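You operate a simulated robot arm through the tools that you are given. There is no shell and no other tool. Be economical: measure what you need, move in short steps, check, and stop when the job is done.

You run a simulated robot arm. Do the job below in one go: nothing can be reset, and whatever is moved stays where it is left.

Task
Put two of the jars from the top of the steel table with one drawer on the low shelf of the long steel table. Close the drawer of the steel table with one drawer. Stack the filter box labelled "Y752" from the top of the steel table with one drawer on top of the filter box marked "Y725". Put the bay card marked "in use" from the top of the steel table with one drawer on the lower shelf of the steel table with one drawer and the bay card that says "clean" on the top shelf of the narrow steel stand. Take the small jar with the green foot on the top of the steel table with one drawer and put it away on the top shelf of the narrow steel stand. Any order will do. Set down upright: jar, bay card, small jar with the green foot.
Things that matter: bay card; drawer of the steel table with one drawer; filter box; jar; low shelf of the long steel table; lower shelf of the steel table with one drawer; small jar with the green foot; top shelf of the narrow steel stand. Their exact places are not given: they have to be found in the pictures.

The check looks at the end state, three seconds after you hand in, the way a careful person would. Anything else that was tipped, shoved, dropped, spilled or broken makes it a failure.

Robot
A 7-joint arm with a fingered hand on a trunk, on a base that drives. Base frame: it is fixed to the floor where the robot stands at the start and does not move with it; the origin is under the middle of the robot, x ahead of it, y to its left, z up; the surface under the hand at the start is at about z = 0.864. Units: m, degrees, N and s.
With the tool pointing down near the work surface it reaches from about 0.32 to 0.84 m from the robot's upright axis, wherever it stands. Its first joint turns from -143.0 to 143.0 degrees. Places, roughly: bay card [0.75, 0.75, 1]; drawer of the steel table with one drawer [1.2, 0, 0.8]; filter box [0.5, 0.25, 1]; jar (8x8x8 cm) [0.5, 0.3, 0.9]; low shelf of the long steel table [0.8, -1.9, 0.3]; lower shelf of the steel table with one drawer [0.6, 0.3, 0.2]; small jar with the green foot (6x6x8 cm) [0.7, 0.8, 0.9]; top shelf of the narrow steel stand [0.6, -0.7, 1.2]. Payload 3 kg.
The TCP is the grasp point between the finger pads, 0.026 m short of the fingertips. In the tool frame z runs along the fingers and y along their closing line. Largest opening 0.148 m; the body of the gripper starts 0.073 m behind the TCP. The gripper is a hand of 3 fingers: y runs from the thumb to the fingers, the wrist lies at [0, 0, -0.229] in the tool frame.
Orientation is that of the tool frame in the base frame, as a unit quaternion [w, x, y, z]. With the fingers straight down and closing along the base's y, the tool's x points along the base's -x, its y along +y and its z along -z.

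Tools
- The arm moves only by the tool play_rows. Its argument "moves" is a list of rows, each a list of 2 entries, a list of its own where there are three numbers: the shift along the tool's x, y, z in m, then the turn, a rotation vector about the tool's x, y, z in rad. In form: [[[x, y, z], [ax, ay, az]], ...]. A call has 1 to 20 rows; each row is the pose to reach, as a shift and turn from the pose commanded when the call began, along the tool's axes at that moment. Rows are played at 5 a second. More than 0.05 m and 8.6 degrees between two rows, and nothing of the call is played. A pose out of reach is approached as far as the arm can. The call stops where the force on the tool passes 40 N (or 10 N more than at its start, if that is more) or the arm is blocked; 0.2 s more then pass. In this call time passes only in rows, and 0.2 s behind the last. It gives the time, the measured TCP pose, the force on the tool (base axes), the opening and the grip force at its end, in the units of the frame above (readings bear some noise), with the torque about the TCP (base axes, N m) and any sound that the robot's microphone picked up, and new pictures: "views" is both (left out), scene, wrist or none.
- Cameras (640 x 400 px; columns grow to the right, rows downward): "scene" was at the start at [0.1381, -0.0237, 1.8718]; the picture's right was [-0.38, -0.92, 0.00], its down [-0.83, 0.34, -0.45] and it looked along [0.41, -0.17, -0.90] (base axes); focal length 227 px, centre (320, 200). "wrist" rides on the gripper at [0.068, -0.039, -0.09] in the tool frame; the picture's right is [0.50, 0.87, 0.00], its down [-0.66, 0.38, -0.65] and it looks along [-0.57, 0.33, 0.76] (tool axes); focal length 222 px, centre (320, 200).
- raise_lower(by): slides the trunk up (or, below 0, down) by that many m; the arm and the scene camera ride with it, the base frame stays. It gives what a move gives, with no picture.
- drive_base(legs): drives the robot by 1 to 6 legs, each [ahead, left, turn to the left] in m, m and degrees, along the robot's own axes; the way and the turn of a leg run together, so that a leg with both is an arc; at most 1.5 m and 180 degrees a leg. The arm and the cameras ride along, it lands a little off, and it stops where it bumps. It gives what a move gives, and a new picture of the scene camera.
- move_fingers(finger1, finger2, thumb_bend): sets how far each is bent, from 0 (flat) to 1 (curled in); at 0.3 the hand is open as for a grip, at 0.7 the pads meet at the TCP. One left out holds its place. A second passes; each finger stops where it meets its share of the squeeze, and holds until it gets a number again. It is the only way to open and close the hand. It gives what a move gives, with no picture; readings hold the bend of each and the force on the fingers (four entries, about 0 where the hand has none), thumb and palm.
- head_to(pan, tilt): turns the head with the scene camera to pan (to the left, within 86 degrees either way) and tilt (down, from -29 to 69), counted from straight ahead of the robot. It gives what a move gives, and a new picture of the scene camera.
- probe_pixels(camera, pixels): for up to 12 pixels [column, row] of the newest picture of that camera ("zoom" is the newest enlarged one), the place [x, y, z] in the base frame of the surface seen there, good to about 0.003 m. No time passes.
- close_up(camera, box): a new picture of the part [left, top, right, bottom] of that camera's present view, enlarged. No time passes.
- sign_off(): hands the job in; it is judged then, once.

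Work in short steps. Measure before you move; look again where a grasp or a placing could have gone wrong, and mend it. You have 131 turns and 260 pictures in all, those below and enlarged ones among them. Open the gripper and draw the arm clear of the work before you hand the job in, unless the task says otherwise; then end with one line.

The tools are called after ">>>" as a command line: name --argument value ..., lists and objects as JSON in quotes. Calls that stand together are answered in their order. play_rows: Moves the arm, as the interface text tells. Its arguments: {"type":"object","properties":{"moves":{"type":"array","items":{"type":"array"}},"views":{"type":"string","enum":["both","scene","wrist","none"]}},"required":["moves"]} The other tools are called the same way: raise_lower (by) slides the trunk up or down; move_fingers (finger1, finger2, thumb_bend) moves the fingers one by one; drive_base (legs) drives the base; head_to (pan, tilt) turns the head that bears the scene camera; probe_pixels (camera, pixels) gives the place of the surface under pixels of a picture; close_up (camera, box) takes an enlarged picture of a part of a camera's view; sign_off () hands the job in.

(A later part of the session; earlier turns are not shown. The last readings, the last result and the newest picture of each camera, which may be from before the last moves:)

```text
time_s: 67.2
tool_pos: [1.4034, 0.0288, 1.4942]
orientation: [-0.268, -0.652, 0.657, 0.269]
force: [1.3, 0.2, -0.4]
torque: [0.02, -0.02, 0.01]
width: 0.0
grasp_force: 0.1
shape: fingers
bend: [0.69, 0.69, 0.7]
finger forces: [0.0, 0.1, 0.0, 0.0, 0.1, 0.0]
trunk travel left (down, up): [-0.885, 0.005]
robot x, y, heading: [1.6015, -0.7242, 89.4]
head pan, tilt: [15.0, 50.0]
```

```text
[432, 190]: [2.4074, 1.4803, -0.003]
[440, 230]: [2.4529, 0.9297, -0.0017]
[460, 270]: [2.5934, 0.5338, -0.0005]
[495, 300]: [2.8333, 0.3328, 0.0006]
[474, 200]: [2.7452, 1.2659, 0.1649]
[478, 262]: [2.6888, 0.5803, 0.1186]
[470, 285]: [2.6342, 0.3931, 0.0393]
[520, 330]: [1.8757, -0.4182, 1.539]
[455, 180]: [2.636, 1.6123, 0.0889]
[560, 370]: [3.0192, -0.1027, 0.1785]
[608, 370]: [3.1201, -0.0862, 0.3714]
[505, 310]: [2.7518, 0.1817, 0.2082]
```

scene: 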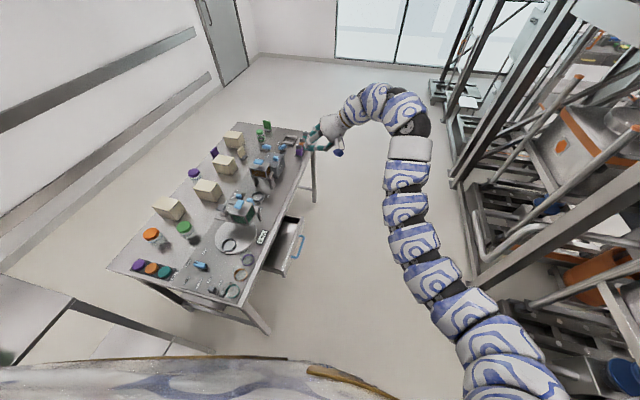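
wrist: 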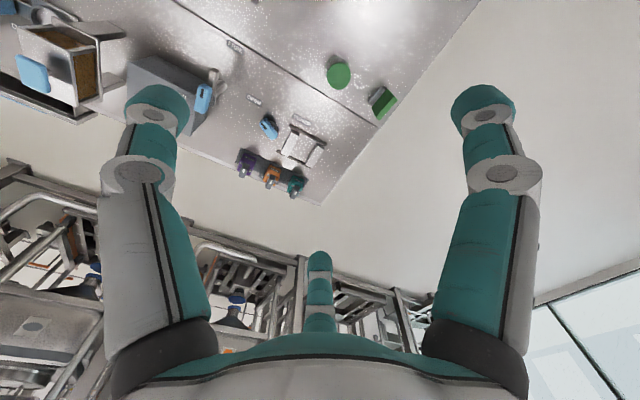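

Racks start at x≈2.6, so there is ample room. Lowering the trunk in two steps.

>>> raise_lower --by -0.4

>>> raise_lower --by -0.3

>>> head_to --pan 20 --tilt 35

```text
time_s: 71.0
tool_pos: [1.403, 0.029, 1.0947]
orientation: [-0.268, -0.651, 0.657, 0.269]
force: [0.5, -0.9, -0.3]
torque: [0.0, 0.03, -0.02]
width: 0.0
grasp_force: 0.0
shape: fingers
bend: [0.69, 0.69, 0.7]
finger forces: [0.0, 0.0, 0.1, 0.1, 0.0, 0.1]
trunk travel left (down, up): [-0.485, 0.405]
robot x, y, heading: [1.6043, -0.7217, 89.9]
head pan, tilt: [15.0, 50.0]
```

```text
time_s: 74.0
tool_pos: [1.4038, 0.0293, 0.7951]
orientation: [-0.268, -0.651, 0.657, 0.27]
force: [0.2, -0.3, -0.8]
torque: [0.02, 0.02, 0.03]
width: 0.0002
grasp_force: 0.2
shape: fingers
bend: [0.69, 0.69, 0.7]
finger forces: [0.0, 0.0, 0.0, 0.0, 0.1, 0.0]
trunk travel left (down, up): [-0.185, 0.705]
robot x, y, heading: [1.6041, -0.723, 89.6]
head pan, tilt: [15.0, 50.0]
```

```text
time_s: 74.8
tool_pos: [1.4036, 0.0282, 0.7951]
orientation: [-0.268, -0.651, 0.657, 0.27]
force: [0.2, 0.4, -0.2]
torque: [0.02, -0.02, -0.02]
width: 0.0
grasp_force: 0.1
shape: fingers
bend: [0.69, 0.69, 0.7]
finger forces: [0.1, 0.0, 0.0, 0.0, 0.0, 0.1]
trunk travel left (down, up): [-0.185, 0.705]
robot x, y, heading: [1.6037, -0.7204, 89.6]
head pan, tilt: [20.0, 35.0]
```

scene: 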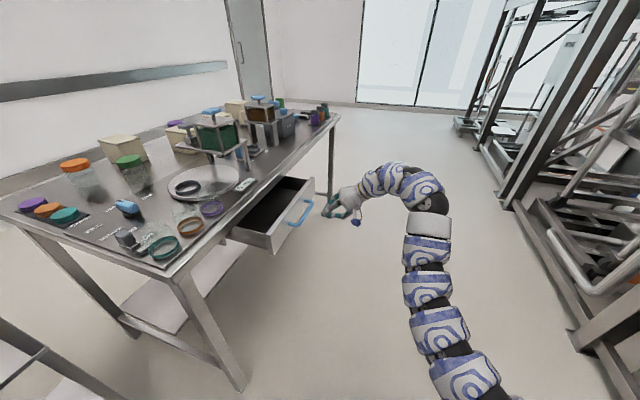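

The fist lines up with the blue handle. I push along base −x (tool y+z) in small steps.

>>> play_rows --moves '[[[0, 0.02, 0.02], [0, 0, 0]], [[0, 0.04, 0.04], [0, 0, 0]], [[0, 0.05, 0.05], [0, 0, 0]], [[0, 0.06, 0.06], [0, 0, 0]], [[0, 0.07, 0.07], [0, 0, 0]], [[0, 0.08, 0.08], [0, 0, 0]], [[0, 0.09, 0.09], [0, 0, 0]], [[0, 0.1, 0.1], [0, 0, 0]], [[0, 0.11, 0.11], [0, 0, 0]], [[0, 0.12, 0.12], [0, 0, 0]], [[0, 0.13, 0.13], [0, 0, 0]], [[0, 0.14, 0.14], [0, 0, 0]]]' --views "scene"

```text
time_s: 77.4
tool_pos: [1.2051, 0.0322, 0.7954]
orientation: [-0.268, -0.651, 0.657, 0.27]
force: [0.6, 0.0, 0.5]
torque: [0.04, 0.01, 0.03]
width: 0.0
grasp_force: 0.1
shape: fingers
bend: [0.7, 0.7, 0.7]
finger forces: [0.0, 0.0, 0.1, 0.1, 0.1, 0.1]
trunk travel left (down, up): [-0.185, 0.705]
robot x, y, heading: [1.6014, -0.7229, 89.7]
head pan, tilt: [20.0, 35.0]
```

scene: 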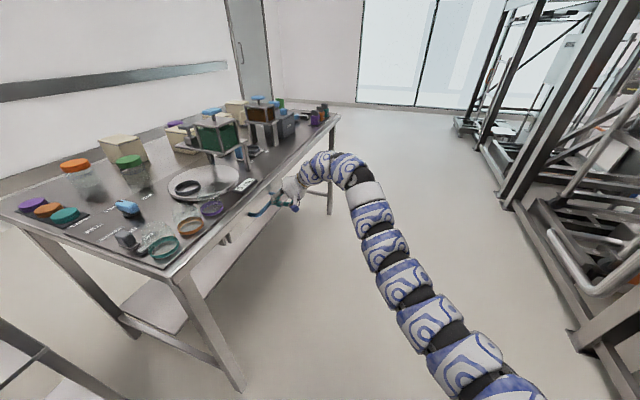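

Drawer appears nearly closed; I zoom in and measure the handle and face.

>>> close_up --camera "scene" --box '[210, 150, 338, 230]'

>>> probe_pixels --camera "scene" --pixels '[[245, 213], [252, 211], [240, 212], [230, 228], [262, 203], [236, 217]]'

```text
5.00 times, centred on (274, 190) of scene
```

zoom: 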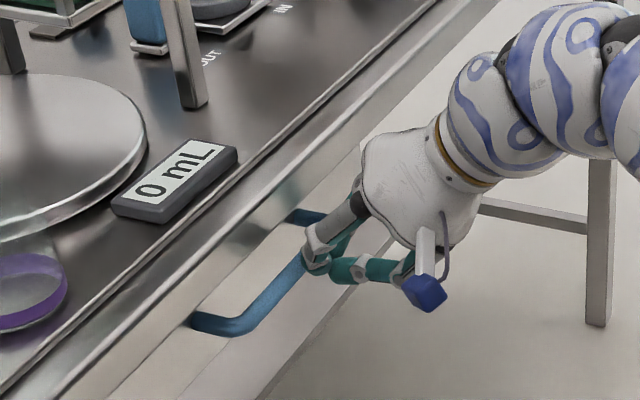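

```text
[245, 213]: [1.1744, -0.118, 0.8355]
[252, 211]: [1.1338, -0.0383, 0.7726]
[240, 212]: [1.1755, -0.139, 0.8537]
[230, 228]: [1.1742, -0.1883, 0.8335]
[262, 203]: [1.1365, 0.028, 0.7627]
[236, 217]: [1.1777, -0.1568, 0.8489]
```

The handle is now under the tabletop edge. I push a bit further until resistance to make sure it's fully shut.

>>> play_rows --moves '[[[0, 0.005, 0.005], [0, 0, 0]], [[0, 0.01, 0.01], [0, 0, 0]], [[0, 0.015, 0.015], [0, 0, 0]], [[0, 0.02, 0.02], [0, 0, 0]], [[0, 0.025, 0.025], [0, 0, 0]], [[0, 0.03, 0.03], [0, 0, 0]]]' --views "none"

>>> close_up --camera "scene" --box '[210, 150, 338, 230]'

```text
time_s: 78.3
tool_pos: [1.1904, 0.0356, 0.7986]
orientation: [-0.266, -0.648, 0.659, 0.274]
force: [18.4, -5.0, 19.4]
torque: [-0.13, -0.02, 0.1]
width: 0.0002
grasp_force: 18.3
shape: fingers
bend: [0.73, 0.72, 0.69]
finger forces: [20.7, 15.5, 0.0, 0.0, 0.0, 0.0]
trunk travel left (down, up): [-0.185, 0.705]
robot x, y, heading: [1.6033, -0.724, 89.2]
head pan, tilt: [20.0, 35.0]
stopped in row 4: the force on the tool passed its limit at 46 N (the readings are from after the stop); the commanded pose is now the measured one
```

```text
5.00 times, centred on (274, 190) of scene
```

zoom: 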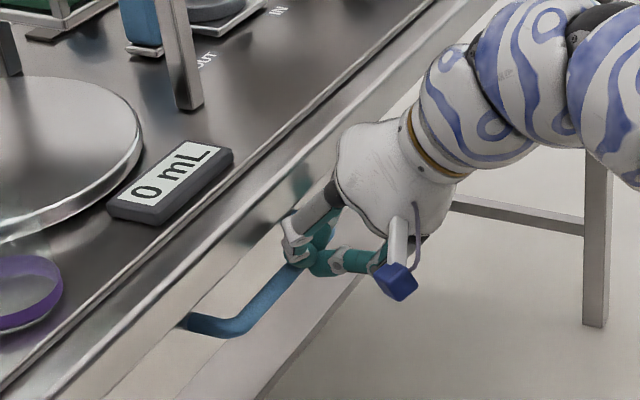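

Resistance met (46 N). I back off 0.12 m along +x and inspect.

>>> play_rows --moves '[[[0, -0.03, -0.03], [0, 0, 0]], [[0, -0.06, -0.06], [0, 0, 0]], [[0, -0.09, -0.09], [0, 0, 0]], [[0, -0.12, -0.12], [0, 0, 0]]]' --views "scene"

>>> close_up --camera "scene" --box '[210, 150, 338, 230]'

>>> probe_pixels --camera "zoom" --pixels '[[230, 325], [280, 285], [310, 230], [200, 300], [250, 265], [150, 320], [60, 390], [330, 160], [200, 270], [120, 330]]'

```text
time_s: 79.3
tool_pos: [1.3535, 0.0313, 0.8007]
orientation: [-0.268, -0.649, 0.658, 0.273]
force: [-0.6, -0.2, -0.2]
torque: [0.0, 0.01, 0.01]
width: 0.0001
grasp_force: 0.0
shape: fingers
bend: [0.7, 0.7, 0.7]
finger forces: [0.0, 0.0, 0.0, 0.0, 0.0, 0.1]
trunk travel left (down, up): [-0.185, 0.705]
robot x, y, heading: [1.6075, -0.7221, 89.5]
head pan, tilt: [20.0, 35.0]
```

scene: 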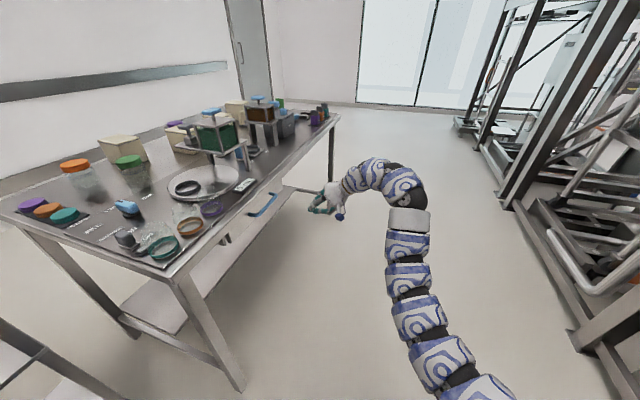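

```text
5.00 times, centred on (274, 190) of scene
```

zoom: 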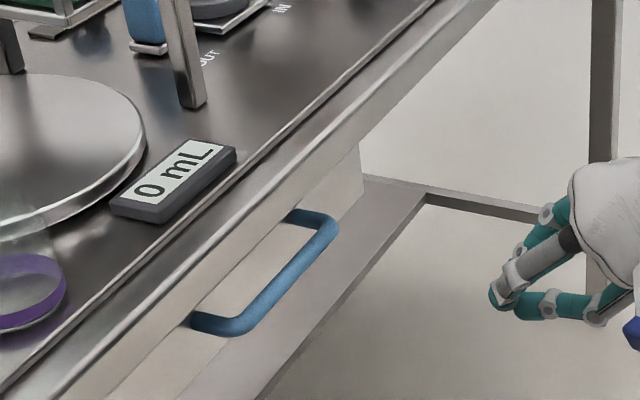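

```text
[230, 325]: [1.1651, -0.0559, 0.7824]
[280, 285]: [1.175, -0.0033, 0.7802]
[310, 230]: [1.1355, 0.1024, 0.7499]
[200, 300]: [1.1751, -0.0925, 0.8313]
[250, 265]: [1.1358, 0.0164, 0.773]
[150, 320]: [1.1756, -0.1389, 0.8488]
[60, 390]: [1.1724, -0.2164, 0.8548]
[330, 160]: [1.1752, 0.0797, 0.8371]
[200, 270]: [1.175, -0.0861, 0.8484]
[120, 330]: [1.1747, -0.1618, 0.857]
```

Drawer is shut (face x≈1.136, behind the table lip). I raise the trunk and drive back round the left end to the front.

>>> raise_lower --by 0.4

>>> drive_base --legs '[[1.45, 0, 0.5], [0.85, 0.45, 0], [0, 0, -90], [-1.15, 0, 0]]'

>>> move_fingers --finger1 0.3 --finger2 0.3 --thumb_bend 0.3

```text
time_s: 83.1
tool_pos: [1.3551, 0.033, 1.1995]
orientation: [-0.268, -0.648, 0.659, 0.271]
force: [0.0, -0.3, 0.0]
torque: [-0.01, 0.02, -0.03]
width: 0.0003
grasp_force: 0.0
shape: fingers
bend: [0.7, 0.7, 0.7]
finger forces: [0.1, 0.0, 0.1, 0.1, 0.0, 0.1]
trunk travel left (down, up): [-0.585, 0.305]
robot x, y, heading: [1.6018, -0.7243, 89.6]
head pan, tilt: [20.0, 35.0]
```

```text
time_s: 104.1
tool_pos: [0.7907, 1.8286, 1.2006]
orientation: [-0.004, -0.012, 0.925, 0.381]
force: [0.2, -0.8, -0.3]
torque: [-0.01, 0.03, -0.01]
width: 0.0002
grasp_force: 0.0
shape: fingers
bend: [0.7, 0.7, 0.7]
finger forces: [0.0, 0.0, 0.1, 0.0, 0.0, 0.1]
trunk travel left (down, up): [-0.585, 0.305]
robot x, y, heading: [0.0435, 1.5503, 1.6]
head pan, tilt: [20.0, 35.0]
```

scene: 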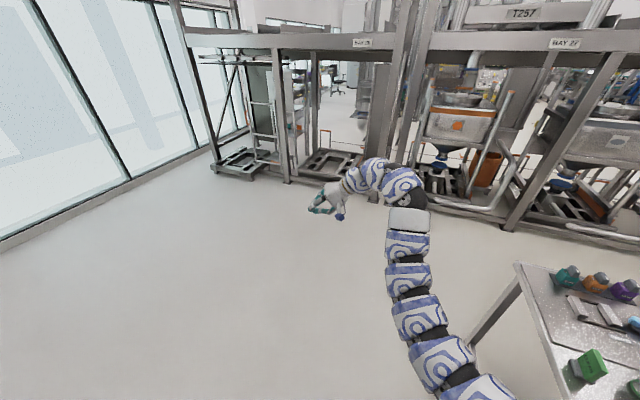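

```text
time_s: 105.1
tool_pos: [0.7919, 1.8306, 1.2002]
orientation: [-0.005, -0.012, 0.924, 0.381]
force: [-0.3, -0.2, 1.1]
torque: [0.03, -0.02, 0.01]
width: 0.1265
grasp_force: 0.2
shape: fingers
bend: [0.3, 0.3, 0.3]
finger forces: [0.0, 0.0, 0.1, 0.0, 0.0, 0.0]
trunk travel left (down, up): [-0.585, 0.305]
robot x, y, heading: [0.05, 1.5528, 1.5]
head pan, tilt: [20.0, 35.0]
```

I untilt the hand to point straight down here in free space.

>>> play_rows --moves '[[[0, 0, 0], [0.13, 0, 0]], [[0, 0, 0], [0.26, 0, 0]], [[0, 0, 0], [0.39, 0, 0]], [[0, 0, 0], [0.52, 0, 0]], [[0, 0, 0], [0.65, 0, 0]], [[0, 0, 0], [0.785, 0, 0]]]' --views "none"

>>> play_rows --moves '[[[0.03, -0.03, 0.02], [0, 0, 0]], [[0.06, -0.06, 0.04], [0, 0, 0]], [[0.09, -0.09, 0.08], [0, 0, 0]], [[0.12, -0.12, 0.11], [0, 0, 0]], [[0.12, -0.12, 0.15], [0, 0, 0]], [[0.12, -0.12, 0.19], [0, 0, 0]], [[0.12, -0.12, 0.23], [0, 0, 0]]]' --views "scene"

```text
time_s: 106.5
tool_pos: [0.791, 1.8288, 1.2008]
orientation: [0.001, -0.012, 1.0, -0.003]
force: [0.4, 0.1, -0.1]
torque: [-0.01, -0.02, -0.02]
width: 0.1264
grasp_force: 0.0
shape: fingers
bend: [0.3, 0.3, 0.3]
finger forces: [0.1, 0.0, 0.0, 0.1, 0.0, 0.0]
trunk travel left (down, up): [-0.585, 0.305]
robot x, y, heading: [0.0447, 1.5522, 1.7]
head pan, tilt: [20.0, 35.0]
```

```text
refused: row 3 steps farther than a row can; nothing moved
```

Tool is vertical. Testing how far down/in the arm can go at this trunk height.

>>> play_rows --moves '[[[0.03, -0.03, 0.02], [0, 0, 0]], [[0.06, -0.06, 0.04], [0, 0, 0]], [[0.09, -0.09, 0.06], [0, 0, 0]], [[0.12, -0.12, 0.08], [0, 0, 0]], [[0.12, -0.12, 0.12], [0, 0, 0]], [[0.12, -0.12, 0.16], [0, 0, 0]], [[0.12, -0.12, 0.2], [0, 0, 0]]]' --views "scene"

```text
time_s: 108.1
tool_pos: [0.74, 1.7745, 1.1679]
orientation: [0.001, -0.012, 1.0, -0.002]
force: [0.8, -0.3, 0.0]
torque: [0.01, -0.02, -0.02]
width: 0.1267
grasp_force: 0.1
shape: fingers
bend: [0.3, 0.3, 0.3]
finger forces: [0.1, 0.0, 0.1, 0.0, 0.0, 0.0]
out of reach, approached as far as the arm can: row 2, 3, 4, 5, 6, 7
trunk travel left (down, up): [-0.585, 0.305]
robot x, y, heading: [0.046, 1.5505, 1.7]
head pan, tilt: [20.0, 35.0]
```

scene: 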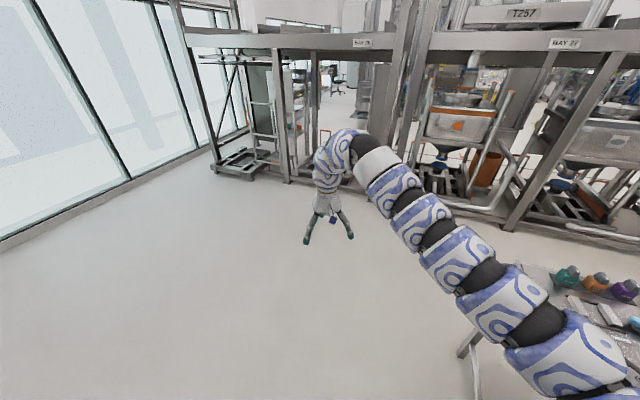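

Testing pure downward motion separately, to see whether inward or downward is the limit.

>>> play_rows --moves '[[[-0.03, 0, 0.03], [0, 0, 0]], [[-0.05, 0, 0.07], [0, 0, 0]], [[-0.05, 0, 0.11], [0, 0, 0]], [[-0.05, 0, 0.15], [0, 0, 0]], [[-0.05, 0, 0.19], [0, 0, 0]]]' --views "none"

>>> play_rows --moves '[[[0.04, 0, 0], [0, 0, 0]], [[0.08, 0, 0], [0, 0, 0]], [[0.12, 0, 0], [0, 0, 0]], [[0.16, 0, 0], [0, 0, 0]], [[0.2, 0, 0], [0, 0, 0]]]' --views "scene"

```text
time_s: 109.3
tool_pos: [0.7872, 1.7713, 0.9794]
orientation: [-0.001, -0.012, 1.0, -0.002]
force: [0.2, -0.2, 0.2]
torque: [0.0, 0.0, -0.01]
width: 0.127
grasp_force: 0.1
shape: fingers
bend: [0.3, 0.3, 0.3]
finger forces: [0.0, 0.0, 0.0, 0.0, 0.0, 0.0]
trunk travel left (down, up): [-0.585, 0.305]
robot x, y, heading: [0.044, 1.5486, 1.9]
head pan, tilt: [20.0, 35.0]
```

```text
time_s: 110.5
tool_pos: [0.7052, 1.844, 0.9655]
orientation: [-0.001, -0.012, 1.0, -0.002]
force: [0.1, -0.2, -1.1]
torque: [0.0, -0.01, -0.03]
width: 0.127
grasp_force: 0.0
shape: fingers
bend: [0.3, 0.3, 0.3]
finger forces: [0.1, 0.0, 0.0, 0.0, 0.0, 0.0]
out of reach, approached as far as the arm can: row 1, 2, 3, 4, 5
trunk travel left (down, up): [-0.585, 0.305]
robot x, y, heading: [0.0462, 1.5502, 1.7]
head pan, tilt: [20.0, 35.0]
```

scene: 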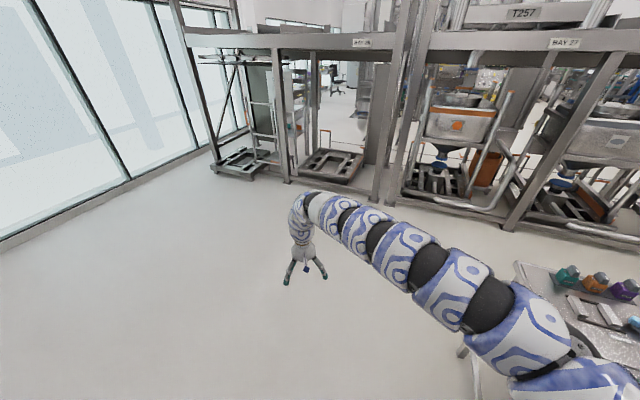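

Downward works; only inward motion is limited (~0.70 m radius), so I'll use the base for positioning. I raise the hand to z≈1.14 and drive to the CLEAN card.

>>> play_rows --moves '[[[-0.02, 0, -0.04], [0, 0, 0]], [[-0.04, 0, -0.08], [0, 0, 0]], [[-0.04, -0.02, -0.12], [0, 0, 0]], [[-0.04, -0.03, -0.16], [0, 0, 0]]]' --views "none"

>>> drive_base --legs '[[-0.03, -0.87, -1.8]]'

>>> head_to --pan 15 --tilt 45

>>> close_up --camera "wrist" --box '[0, 0, 640, 400]'

```text
time_s: 111.5
tool_pos: [0.7412, 1.8153, 1.1211]
orientation: [0.002, -0.012, 1.0, -0.001]
force: [0.0, -0.4, 0.4]
torque: [0.04, -0.01, -0.01]
width: 0.1271
grasp_force: 0.1
shape: fingers
bend: [0.3, 0.3, 0.3]
finger forces: [0.0, 0.1, 0.0, 0.0, 0.0, 0.0]
trunk travel left (down, up): [-0.585, 0.305]
robot x, y, heading: [0.0491, 1.552, 2.0]
head pan, tilt: [20.0, 35.0]
```

```text
time_s: 116.2
tool_pos: [0.7295, 0.9115, 1.12]
orientation: [0.0, 0.007, 1.0, -0.001]
force: [0.5, 0.6, -1.2]
torque: [0.02, 0.03, -0.03]
width: 0.1271
grasp_force: 0.0
shape: fingers
bend: [0.3, 0.3, 0.3]
finger forces: [0.0, 0.1, 0.0, 0.0, 0.0, 0.0]
trunk travel left (down, up): [-0.585, 0.305]
robot x, y, heading: [0.0289, 0.6777, -0.4]
head pan, tilt: [20.0, 35.0]
```

scene: 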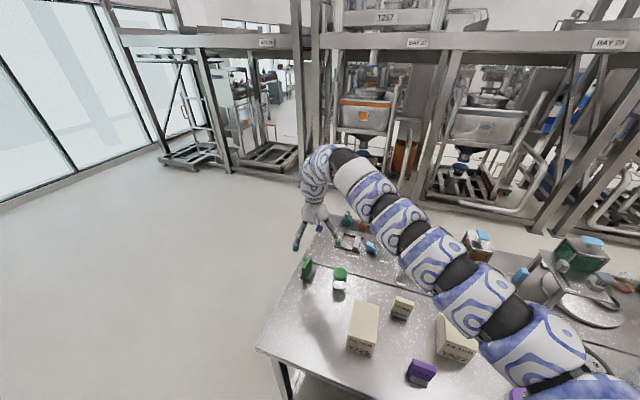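

```text
time_s: 116.9
tool_pos: [0.7289, 0.9124, 1.1211]
orientation: [0.001, 0.007, 1.0, -0.001]
force: [0.4, -0.2, -0.1]
torque: [0.02, 0.01, 0.0]
width: 0.1273
grasp_force: 0.0
shape: fingers
bend: [0.3, 0.3, 0.3]
finger forces: [0.1, 0.0, 0.1, 0.1, 0.0, 0.0]
trunk travel left (down, up): [-0.585, 0.305]
robot x, y, heading: [0.0262, 0.6705, -0.4]
head pan, tilt: [15.0, 45.0]
```

scene: 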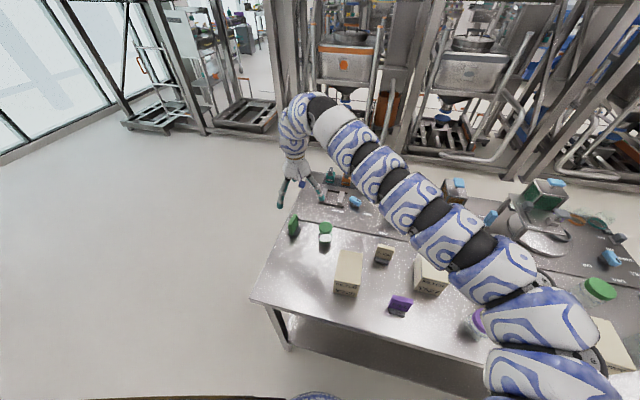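

```text
1.00 times, centred on (320, 200) of wrist (not enlarged: the box is as wide or as high as the picture)
```

zoom: 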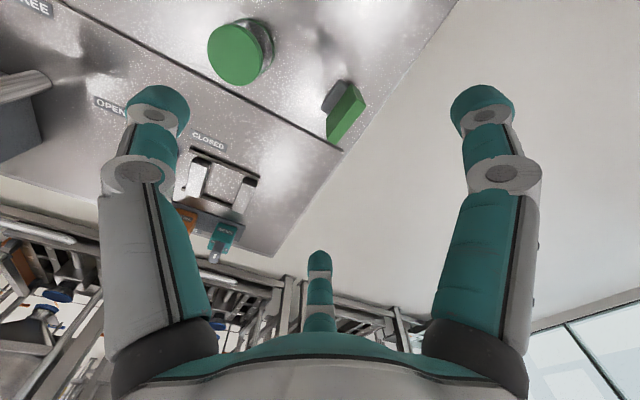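

Measuring the CLEAN card precisely from scene and wrist enlargements.

>>> close_up --camera "scene" --box '[270, 200, 350, 250]'

>>> probe_pixels --camera "wrist" --pixels '[[348, 84], [364, 104], [330, 112], [347, 148], [356, 96], [338, 115], [333, 85], [325, 100], [352, 110], [343, 125], [348, 118]]'

>>> close_up --camera "wrist" --box '[304, 60, 400, 160]'

```text
8.00 times, centred on (310, 225) of scene
```

zoom: 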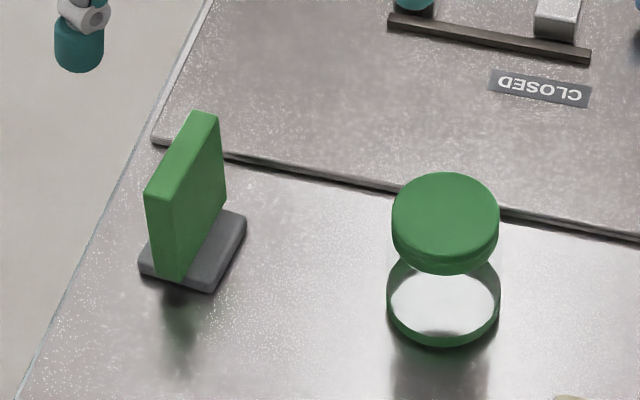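

```text
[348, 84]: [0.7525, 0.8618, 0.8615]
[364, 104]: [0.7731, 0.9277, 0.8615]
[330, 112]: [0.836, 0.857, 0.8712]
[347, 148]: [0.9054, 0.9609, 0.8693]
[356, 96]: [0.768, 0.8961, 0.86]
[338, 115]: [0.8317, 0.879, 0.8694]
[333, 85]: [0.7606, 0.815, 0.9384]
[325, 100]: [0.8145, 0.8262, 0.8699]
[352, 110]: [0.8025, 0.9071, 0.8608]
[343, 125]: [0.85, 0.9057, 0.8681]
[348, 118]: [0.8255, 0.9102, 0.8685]
```

```text
4.00 times, centred on (352, 110) of wrist
```

zoom: 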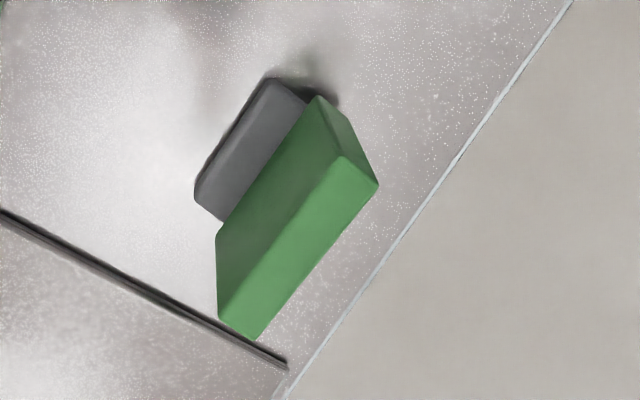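

Probing the wrist enlargement: the card's top face runs from (360,172) to (238,325).

>>> probe_pixels --camera "zoom" --pixels '[[358, 175], [240, 322], [298, 245], [345, 162], [374, 186], [222, 312], [254, 333], [320, 105], [230, 210], [272, 85], [202, 190]]'

```text
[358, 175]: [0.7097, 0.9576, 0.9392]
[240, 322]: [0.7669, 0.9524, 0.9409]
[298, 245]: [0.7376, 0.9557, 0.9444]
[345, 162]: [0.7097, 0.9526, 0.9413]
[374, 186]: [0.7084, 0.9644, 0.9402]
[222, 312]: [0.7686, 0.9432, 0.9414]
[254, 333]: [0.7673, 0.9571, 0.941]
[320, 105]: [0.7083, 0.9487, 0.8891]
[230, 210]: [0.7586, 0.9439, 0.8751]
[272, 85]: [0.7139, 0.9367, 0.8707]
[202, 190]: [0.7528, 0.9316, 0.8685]
```

Card centre (0.738, 0.955), top z 0.941, closing nearly along y. I move above and descend to z≈0.917.

>>> play_rows --moves '[[[-0.005, 0.022, 0.02], [0, 0, 0.04]], [[-0.009, 0.043, 0.04], [0, 0, 0.08]], [[-0.009, 0.043, 0.085], [0, 0, 0.08]], [[-0.009, 0.043, 0.13], [0, 0, 0.08]], [[-0.009, 0.043, 0.17], [0, 0, 0.08]], [[-0.009, 0.043, 0.204], [0, 0, 0.08]]]' --views "wrist"

>>> close_up --camera "scene" --box '[250, 170, 346, 250]'

```text
time_s: 118.3
tool_pos: [0.7421, 0.9547, 0.9166]
orientation: [0.001, 0.046, 0.999, -0.001]
force: [0.0, -0.7, 0.5]
torque: [0.01, -0.01, 0.01]
width: 0.1272
grasp_force: 0.1
shape: fingers
bend: [0.3, 0.3, 0.3]
finger forces: [0.0, 0.0, 0.1, 0.0, 0.0, 0.1]
trunk travel left (down, up): [-0.585, 0.305]
robot x, y, heading: [0.0286, 0.6751, -0.2]
head pan, tilt: [15.0, 45.0]
```

wrist: 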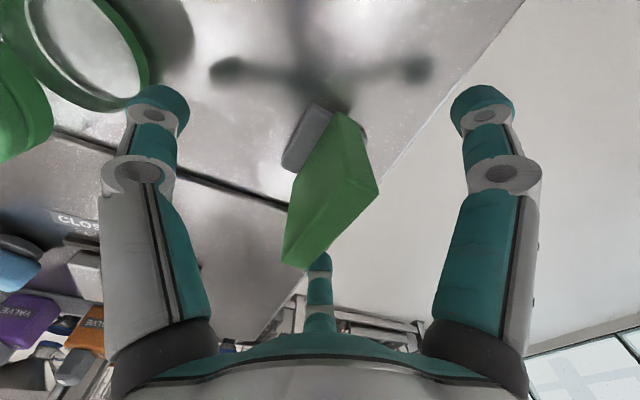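

```text
5.00 times, centred on (298, 210) of scene
```

zoom: 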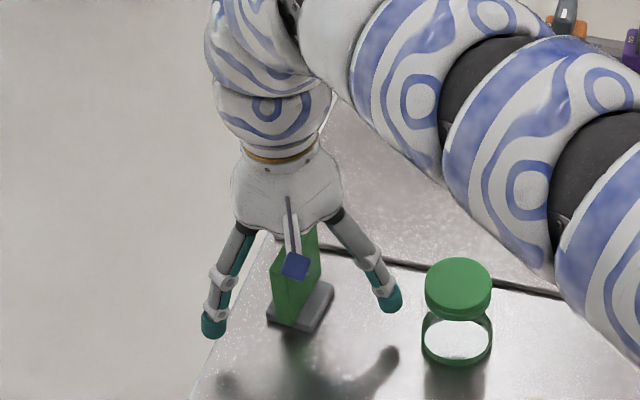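

The card sits between the fingers; closing.

>>> move_fingers --finger1 0.7 --finger2 0.7 --thumb_bend 0.7

>>> close_up --camera "wrist" --box '[160, 50, 480, 270]'

```text
time_s: 119.3
tool_pos: [0.7426, 0.9538, 0.9172]
orientation: [0.001, 0.046, 0.999, -0.001]
force: [1.1, -0.2, -0.4]
torque: [0.01, 0.0, 0.02]
width: 0.0153
grasp_force: 6.9
shape: fingers
bend: [0.65, 0.65, 0.66]
finger forces: [3.4, 3.5, 0.1, 0.0, 7.0, 0.0]
trunk travel left (down, up): [-0.585, 0.305]
robot x, y, heading: [0.028, 0.676, -0.1]
head pan, tilt: [15.0, 45.0]
```

```text
1.82 times, centred on (320, 160) of wrist
```

zoom: 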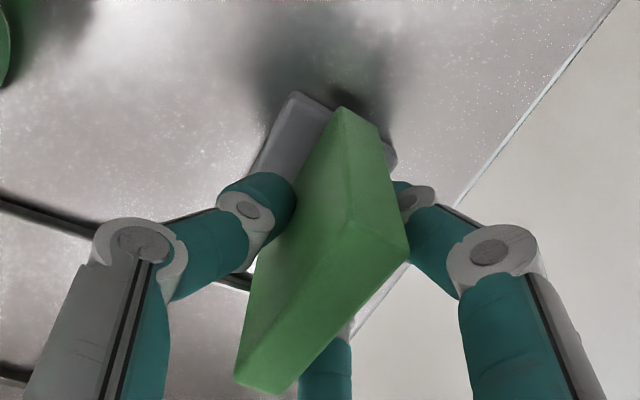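

Solid grip (7 N each side). I lift 0.2 m with the arm and then raise the trunk 0.3 m.

>>> play_rows --moves '[[[0, 0, -0.03], [0, 0, 0]], [[0, 0, -0.07], [0, 0, 0]], [[0, 0, -0.115], [0, 0, 0]], [[0, 0, -0.16], [0, 0, 0]], [[0, 0, -0.2], [0, 0, 0]]]' --views "none"

>>> raise_lower --by 0.3

>>> drive_base --legs '[[-0.25, -0.2, 0], [0, -1.1, 0]]'

>>> head_to --pan 15 --tilt 50

```text
time_s: 120.5
tool_pos: [0.7399, 0.9583, 1.1129]
orientation: [0.001, 0.046, 0.999, -0.003]
force: [-0.3, -0.4, -1.2]
torque: [0.0, 0.02, -0.03]
width: 0.015
grasp_force: 6.9
shape: fingers
bend: [0.66, 0.66, 0.66]
finger forces: [3.5, 3.6, 0.0, 0.1, 7.1, 0.1]
trunk travel left (down, up): [-0.585, 0.305]
robot x, y, heading: [0.0282, 0.6712, -0.5]
head pan, tilt: [15.0, 45.0]
```

```text
time_s: 123.5
tool_pos: [0.7393, 0.9587, 1.4115]
orientation: [0.0, 0.045, 0.999, -0.002]
force: [0.3, -0.8, -1.1]
torque: [0.01, 0.05, 0.01]
width: 0.015
grasp_force: 7.3
shape: fingers
bend: [0.66, 0.66, 0.66]
finger forces: [3.6, 3.6, 0.0, 0.0, 7.3, 0.0]
trunk travel left (down, up): [-0.885, 0.005]
robot x, y, heading: [0.0265, 0.672, -0.3]
head pan, tilt: [15.0, 45.0]
```

```text
time_s: 130.8
tool_pos: [0.4903, -0.3175, 1.4113]
orientation: [0.001, 0.039, 0.999, -0.001]
force: [-0.1, 0.1, -0.7]
torque: [-0.01, 0.01, -0.01]
width: 0.015
grasp_force: 6.5
shape: fingers
bend: [0.66, 0.66, 0.66]
finger forces: [3.7, 3.5, 0.1, 0.1, 7.3, 0.0]
trunk travel left (down, up): [-0.885, 0.005]
robot x, y, heading: [-0.2195, -0.6099, 0.3]
head pan, tilt: [15.0, 45.0]
```

scene: 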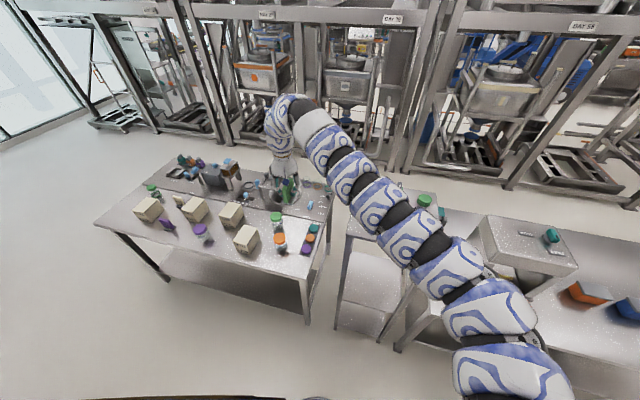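

```text
time_s: 131.4
tool_pos: [0.4891, -0.3163, 1.4111]
orientation: [0.001, 0.04, 0.999, -0.002]
force: [0.4, -0.1, -0.8]
torque: [-0.03, 0.03, 0.01]
width: 0.0151
grasp_force: 7.2
shape: fingers
bend: [0.66, 0.66, 0.66]
finger forces: [3.5, 3.6, 0.0, 0.0, 7.2, 0.0]
trunk travel left (down, up): [-0.885, 0.005]
robot x, y, heading: [-0.2169, -0.6108, 0.4]
head pan, tilt: [15.0, 50.0]
```

scene: 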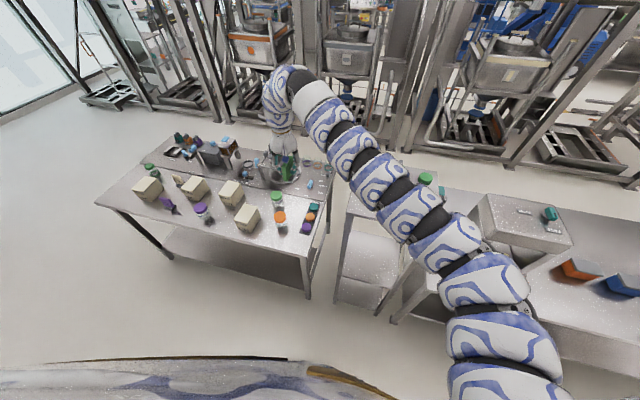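

The narrow stand is at (350–410,190–310). I probe its top's visible corners.

>>> close_up --camera "scene" --box '[320, 160, 480, 260]'

>>> probe_pixels --camera "zoom" --pixels '[[115, 180], [128, 150], [150, 170], [180, 200], [420, 75], [500, 90], [480, 150], [440, 120], [380, 90], [100, 220], [320, 260], [370, 290]]'

```text
4.00 times, centred on (400, 210) of scene
```

zoom: 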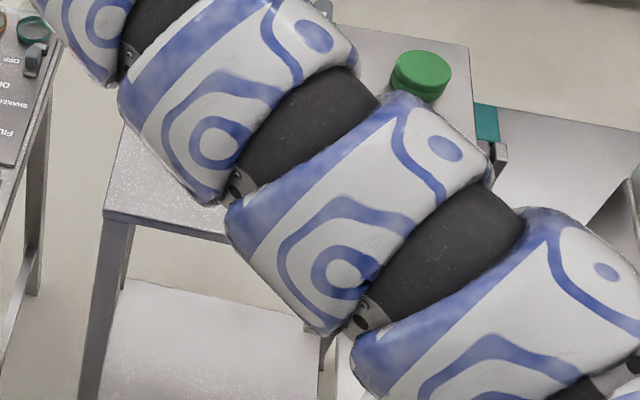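

```text
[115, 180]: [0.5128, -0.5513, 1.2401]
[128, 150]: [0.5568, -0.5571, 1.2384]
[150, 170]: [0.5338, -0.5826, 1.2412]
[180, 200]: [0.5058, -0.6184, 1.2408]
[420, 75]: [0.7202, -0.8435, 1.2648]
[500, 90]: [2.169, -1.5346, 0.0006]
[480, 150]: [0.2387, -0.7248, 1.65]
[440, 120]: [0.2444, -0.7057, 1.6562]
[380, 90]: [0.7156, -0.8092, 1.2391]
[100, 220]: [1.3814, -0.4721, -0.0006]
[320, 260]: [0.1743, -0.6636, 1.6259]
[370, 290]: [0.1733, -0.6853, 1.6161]
```

Shelf top z=1.24, free front area x≈0.5–0.65. I drive to bring the card above (0.57, −0.65).

>>> drive_base --legs '[[0.081, -0.334, -0.3]]'

>>> close_up --camera "wrist" --box '[0, 0, 640, 400]'

```text
time_s: 133.6
tool_pos: [0.5742, -0.644, 1.4123]
orientation: [0.0, 0.042, 0.999, -0.001]
force: [-1.1, -0.3, -1.3]
torque: [0.02, -0.01, -0.01]
width: 0.0151
grasp_force: 7.4
shape: fingers
bend: [0.66, 0.66, 0.66]
finger forces: [3.6, 3.7, 0.0, 0.0, 7.1, 0.0]
trunk travel left (down, up): [-0.885, 0.005]
robot x, y, heading: [-0.1385, -0.9334, 0.1]
head pan, tilt: [15.0, 50.0]
```

scene: 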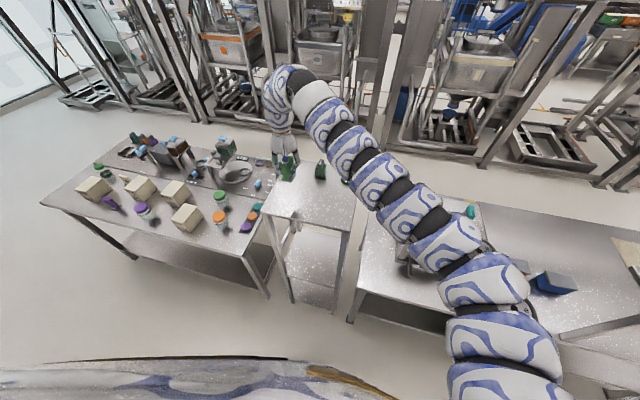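

```text
1.00 times, centred on (320, 200) of wrist (not enlarged: the box is as wide or as high as the picture)
```

zoom: 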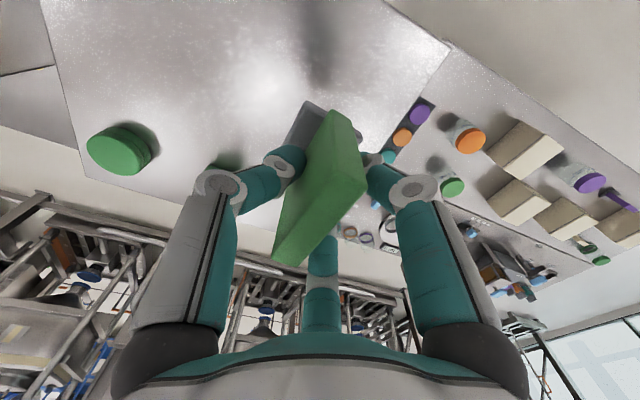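

Card hangs above the free shelf. Lowering 0.113 m gently.

>>> play_rows --moves '[[[0, 0, 0.04], [0, 0, 0]], [[0, 0, 0.08], [0, 0, 0]], [[0, 0, 0.1], [0, 0, 0]], [[0, 0, 0.108], [0, 0, 0]], [[0, 0, 0.113], [0, 0, 0]]]' --views "wrist"

>>> close_up --camera "scene" --box '[240, 130, 368, 230]'

```text
time_s: 134.8
tool_pos: [0.5738, -0.6426, 1.297]
orientation: [-0.001, 0.042, 0.999, -0.002]
force: [-0.1, 0.9, -1.0]
torque: [0.03, 0.04, -0.03]
width: 0.0149
grasp_force: 7.5
shape: fingers
bend: [0.66, 0.66, 0.66]
finger forces: [3.7, 3.6, 0.1, 0.1, 7.3, 0.1]
trunk travel left (down, up): [-0.885, 0.005]
robot x, y, heading: [-0.1399, -0.9355, 0.1]
head pan, tilt: [15.0, 50.0]
```

wrist: 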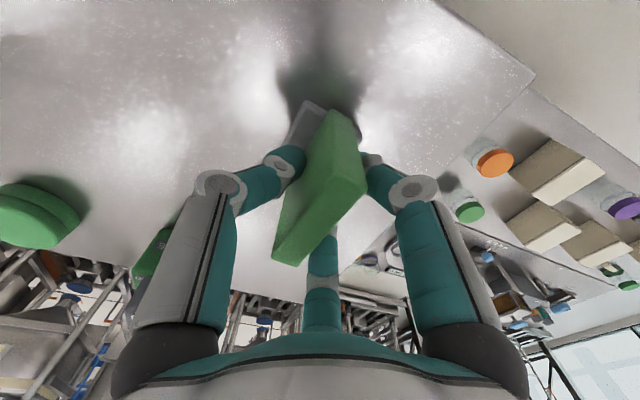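

```text
4.00 times, centred on (304, 180) of scene
```

zoom: 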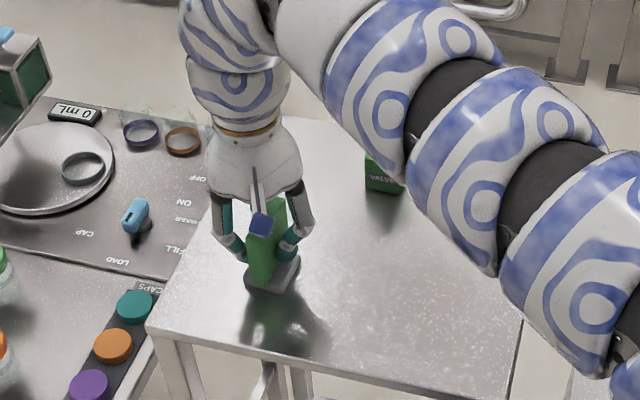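

Weight still in the hand (~−1 N). Descending in 2 mm steps to touch.

>>> play_rows --moves '[[[0, 0, 0.002], [0, 0, 0]], [[0, 0, 0.004], [0, 0, 0]]]' --views "none"

>>> play_rows --moves '[[[0, 0, 0.0015], [0, 0, 0]], [[0, 0, 0.003], [0, 0, 0]]]' --views "none"

```text
time_s: 135.4
tool_pos: [0.5733, -0.644, 1.2942]
orientation: [0.001, 0.042, 0.999, -0.001]
force: [-0.4, 0.6, 10.1]
torque: [-0.09, 0.01, 0.03]
width: 0.0142
grasp_force: 9.1
shape: fingers
bend: [0.66, 0.66, 0.67]
finger forces: [4.7, 4.8, 0.1, 0.0, 9.1, 0.0]
trunk travel left (down, up): [-0.885, 0.005]
robot x, y, heading: [-0.1361, -0.9351, 0.3]
head pan, tilt: [15.0, 50.0]
```

```text
time_s: 136.0
tool_pos: [0.5741, -0.6435, 1.292]
orientation: [0.001, 0.042, 0.999, -0.001]
force: [1.5, 0.6, 13.4]
torque: [-0.05, -0.06, 0.01]
width: 0.0137
grasp_force: 9.7
shape: fingers
bend: [0.67, 0.67, 0.67]
finger forces: [5.1, 5.0, 0.0, 0.0, 9.3, 0.0]
trunk travel left (down, up): [-0.885, 0.005]
robot x, y, heading: [-0.1366, -0.9334, 0.0]
head pan, tilt: [15.0, 50.0]
```

Contact reached (10–13 N). I relieve 3 mm, open the fingers and lift away.

>>> play_rows --moves '[[[0, 0, -0.003], [0, 0, 0]]]' --views "none"

>>> move_fingers --finger1 0.5 --finger2 0.5 --thumb_bend 0.5

>>> move_fingers --finger1 0.3 --finger2 0.3 --thumb_bend 0.3

>>> play_rows --moves '[[[0, 0, -0.03], [0, 0, 0]], [[0, 0, -0.07], [0, 0, 0]], [[0, 0, -0.11], [0, 0, 0]]]' --views "scene"

>>> close_up --camera "scene" --box '[240, 130, 368, 230]'

```text
time_s: 136.4
tool_pos: [0.5734, -0.6431, 1.2936]
orientation: [0.0, 0.042, 0.999, -0.002]
force: [0.5, -0.3, 0.2]
torque: [-0.09, -0.01, 0.0]
width: 0.0141
grasp_force: 7.3
shape: fingers
bend: [0.67, 0.67, 0.66]
finger forces: [3.7, 3.9, 0.0, 0.1, 7.7, 0.0]
trunk travel left (down, up): [-0.885, 0.005]
robot x, y, heading: [-0.1373, -0.9335, 0.0]
head pan, tilt: [15.0, 50.0]
```

```text
time_s: 137.4
tool_pos: [0.5734, -0.6426, 1.2945]
orientation: [0.001, 0.042, 0.999, -0.002]
force: [-0.3, -0.3, -0.5]
torque: [-0.02, 0.01, -0.02]
width: 0.0617
grasp_force: 0.0
shape: fingers
bend: [0.5, 0.5, 0.5]
finger forces: [0.0, 0.0, 0.0, 0.1, 0.1, 0.1]
trunk travel left (down, up): [-0.885, 0.005]
robot x, y, heading: [-0.1379, -0.9382, 0.0]
head pan, tilt: [15.0, 50.0]
```

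```text
time_s: 138.4
tool_pos: [0.5743, -0.6432, 1.2937]
orientation: [0.001, 0.042, 0.999, -0.002]
force: [0.1, 0.4, -0.1]
torque: [0.0, -0.02, 0.05]
width: 0.1265
grasp_force: 0.0
shape: fingers
bend: [0.3, 0.3, 0.3]
finger forces: [0.0, 0.0, 0.0, 0.1, 0.1, 0.0]
trunk travel left (down, up): [-0.885, 0.005]
robot x, y, heading: [-0.1401, -0.9334, 0.0]
head pan, tilt: [15.0, 50.0]
```

```text
time_s: 139.2
tool_pos: [0.5753, -0.6427, 1.4033]
orientation: [0.0, 0.042, 0.999, -0.001]
force: [-1.1, -0.6, -1.5]
torque: [0.01, 0.02, -0.02]
width: 0.1267
grasp_force: 0.0
shape: fingers
bend: [0.3, 0.3, 0.3]
finger forces: [0.0, 0.0, 0.0, 0.1, 0.1, 0.1]
trunk travel left (down, up): [-0.885, 0.005]
robot x, y, heading: [-0.1382, -0.9326, 0.3]
head pan, tilt: [15.0, 50.0]
```

scene: 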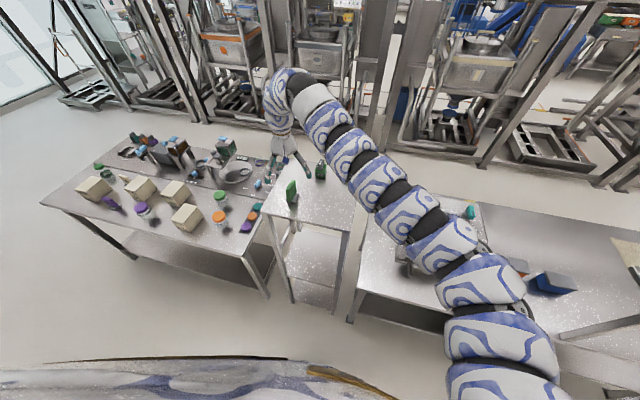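

```text
4.00 times, centred on (304, 180) of scene
```

zoom: 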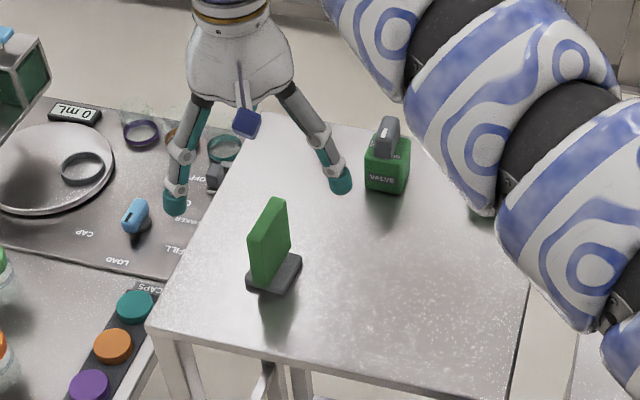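

CLEAN stands on the stand's top shelf. Next, the small jar: drive back left to it and lower the trunk.

>>> drive_base --legs '[[0, 1.44, -0.2], [0.163, 0, 0]]'

>>> raise_lower --by -0.3

>>> close_up --camera "wrist" --box '[0, 0, 640, 400]'

>>> close_up --camera "scene" --box '[240, 150, 400, 250]'

```text
time_s: 147.4
tool_pos: [0.7574, 0.7763, 1.4031]
orientation: [-0.001, 0.052, 0.999, -0.002]
force: [0.9, 0.4, -0.5]
torque: [-0.02, 0.06, 0.03]
width: 0.1268
grasp_force: 0.1
shape: fingers
bend: [0.3, 0.3, 0.3]
finger forces: [0.0, 0.0, 0.0, 0.1, 0.0, 0.0]
trunk travel left (down, up): [-0.885, 0.005]
robot x, y, heading: [0.0396, 0.4965, -0.9]
head pan, tilt: [15.0, 50.0]
```

scene: 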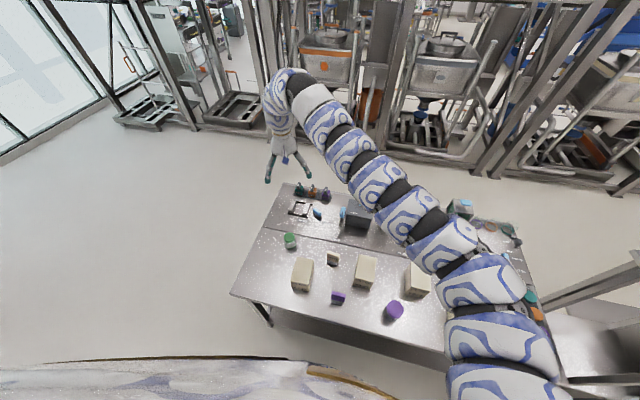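

```text
time_s: 150.4
tool_pos: [0.7565, 0.7762, 1.1042]
orientation: [-0.001, 0.052, 0.999, -0.003]
force: [-0.3, 0.6, 0.2]
torque: [-0.01, 0.03, -0.01]
width: 0.1269
grasp_force: 0.2
shape: fingers
bend: [0.3, 0.3, 0.3]
finger forces: [0.0, 0.0, 0.0, 0.1, 0.0, 0.1]
trunk travel left (down, up): [-0.585, 0.305]
robot x, y, heading: [0.0396, 0.4988, -0.8]
head pan, tilt: [15.0, 50.0]
```

```text
1.00 times, centred on (320, 200) of wrist (not enlarged: the box is as wide or as high as the picture)
```

zoom: 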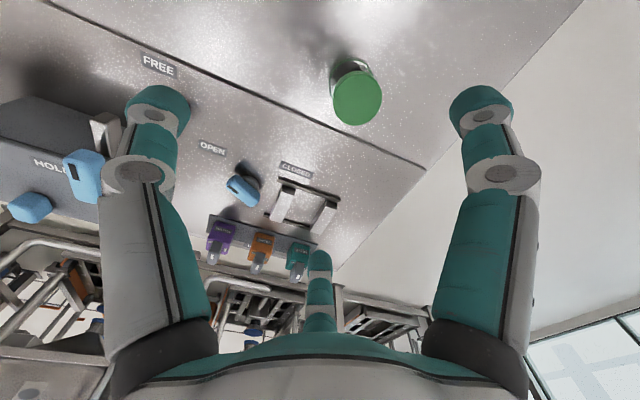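

```text
4.00 times, centred on (320, 200) of scene
```

zoom: 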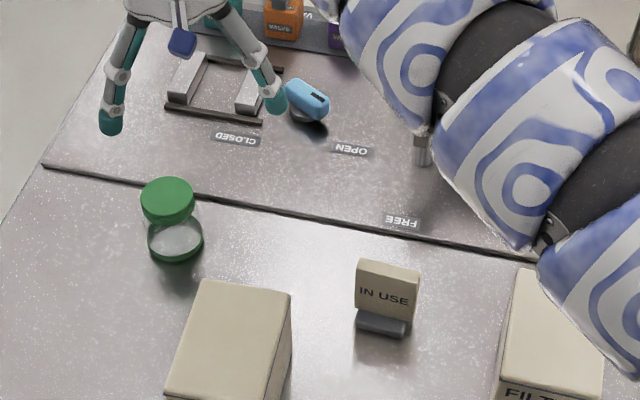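

Probing the green cap on the small jar in this enlargement.

>>> probe_pixels --camera "zoom" --pixels '[[145, 198], [190, 196], [168, 182], [168, 214], [168, 198], [175, 262], [384, 262], [356, 264], [420, 268], [384, 327]]'

```text
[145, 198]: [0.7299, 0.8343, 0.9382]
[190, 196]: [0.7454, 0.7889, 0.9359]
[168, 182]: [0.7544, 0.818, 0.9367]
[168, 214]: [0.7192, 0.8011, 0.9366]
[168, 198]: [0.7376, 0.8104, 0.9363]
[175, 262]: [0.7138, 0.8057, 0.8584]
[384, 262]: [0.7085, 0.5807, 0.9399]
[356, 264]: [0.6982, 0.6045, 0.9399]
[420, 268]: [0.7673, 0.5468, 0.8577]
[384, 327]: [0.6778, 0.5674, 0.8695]
```

Cross-checking the jar centre with the wrist camera.

>>> close_up --camera "wrist" --box '[304, 40, 416, 140]'

>>> probe_pixels --camera "zoom" --pixels '[[215, 230], [120, 230], [312, 230], [215, 130], [215, 330]]'

```text
4.00 times, centred on (360, 90) of wrist
```

zoom: 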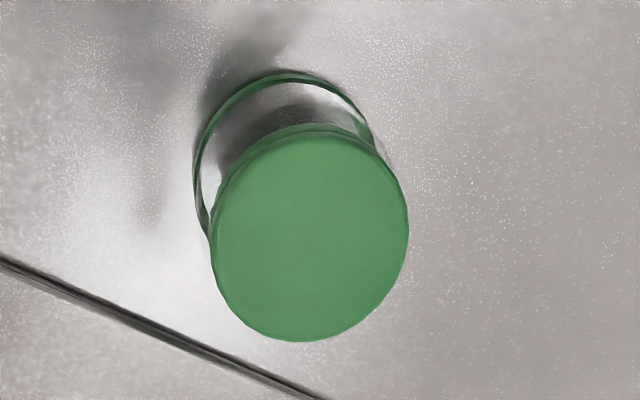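

```text
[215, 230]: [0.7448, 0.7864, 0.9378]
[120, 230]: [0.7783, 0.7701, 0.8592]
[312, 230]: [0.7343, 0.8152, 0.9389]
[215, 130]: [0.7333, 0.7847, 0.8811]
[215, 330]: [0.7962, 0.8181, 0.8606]
```

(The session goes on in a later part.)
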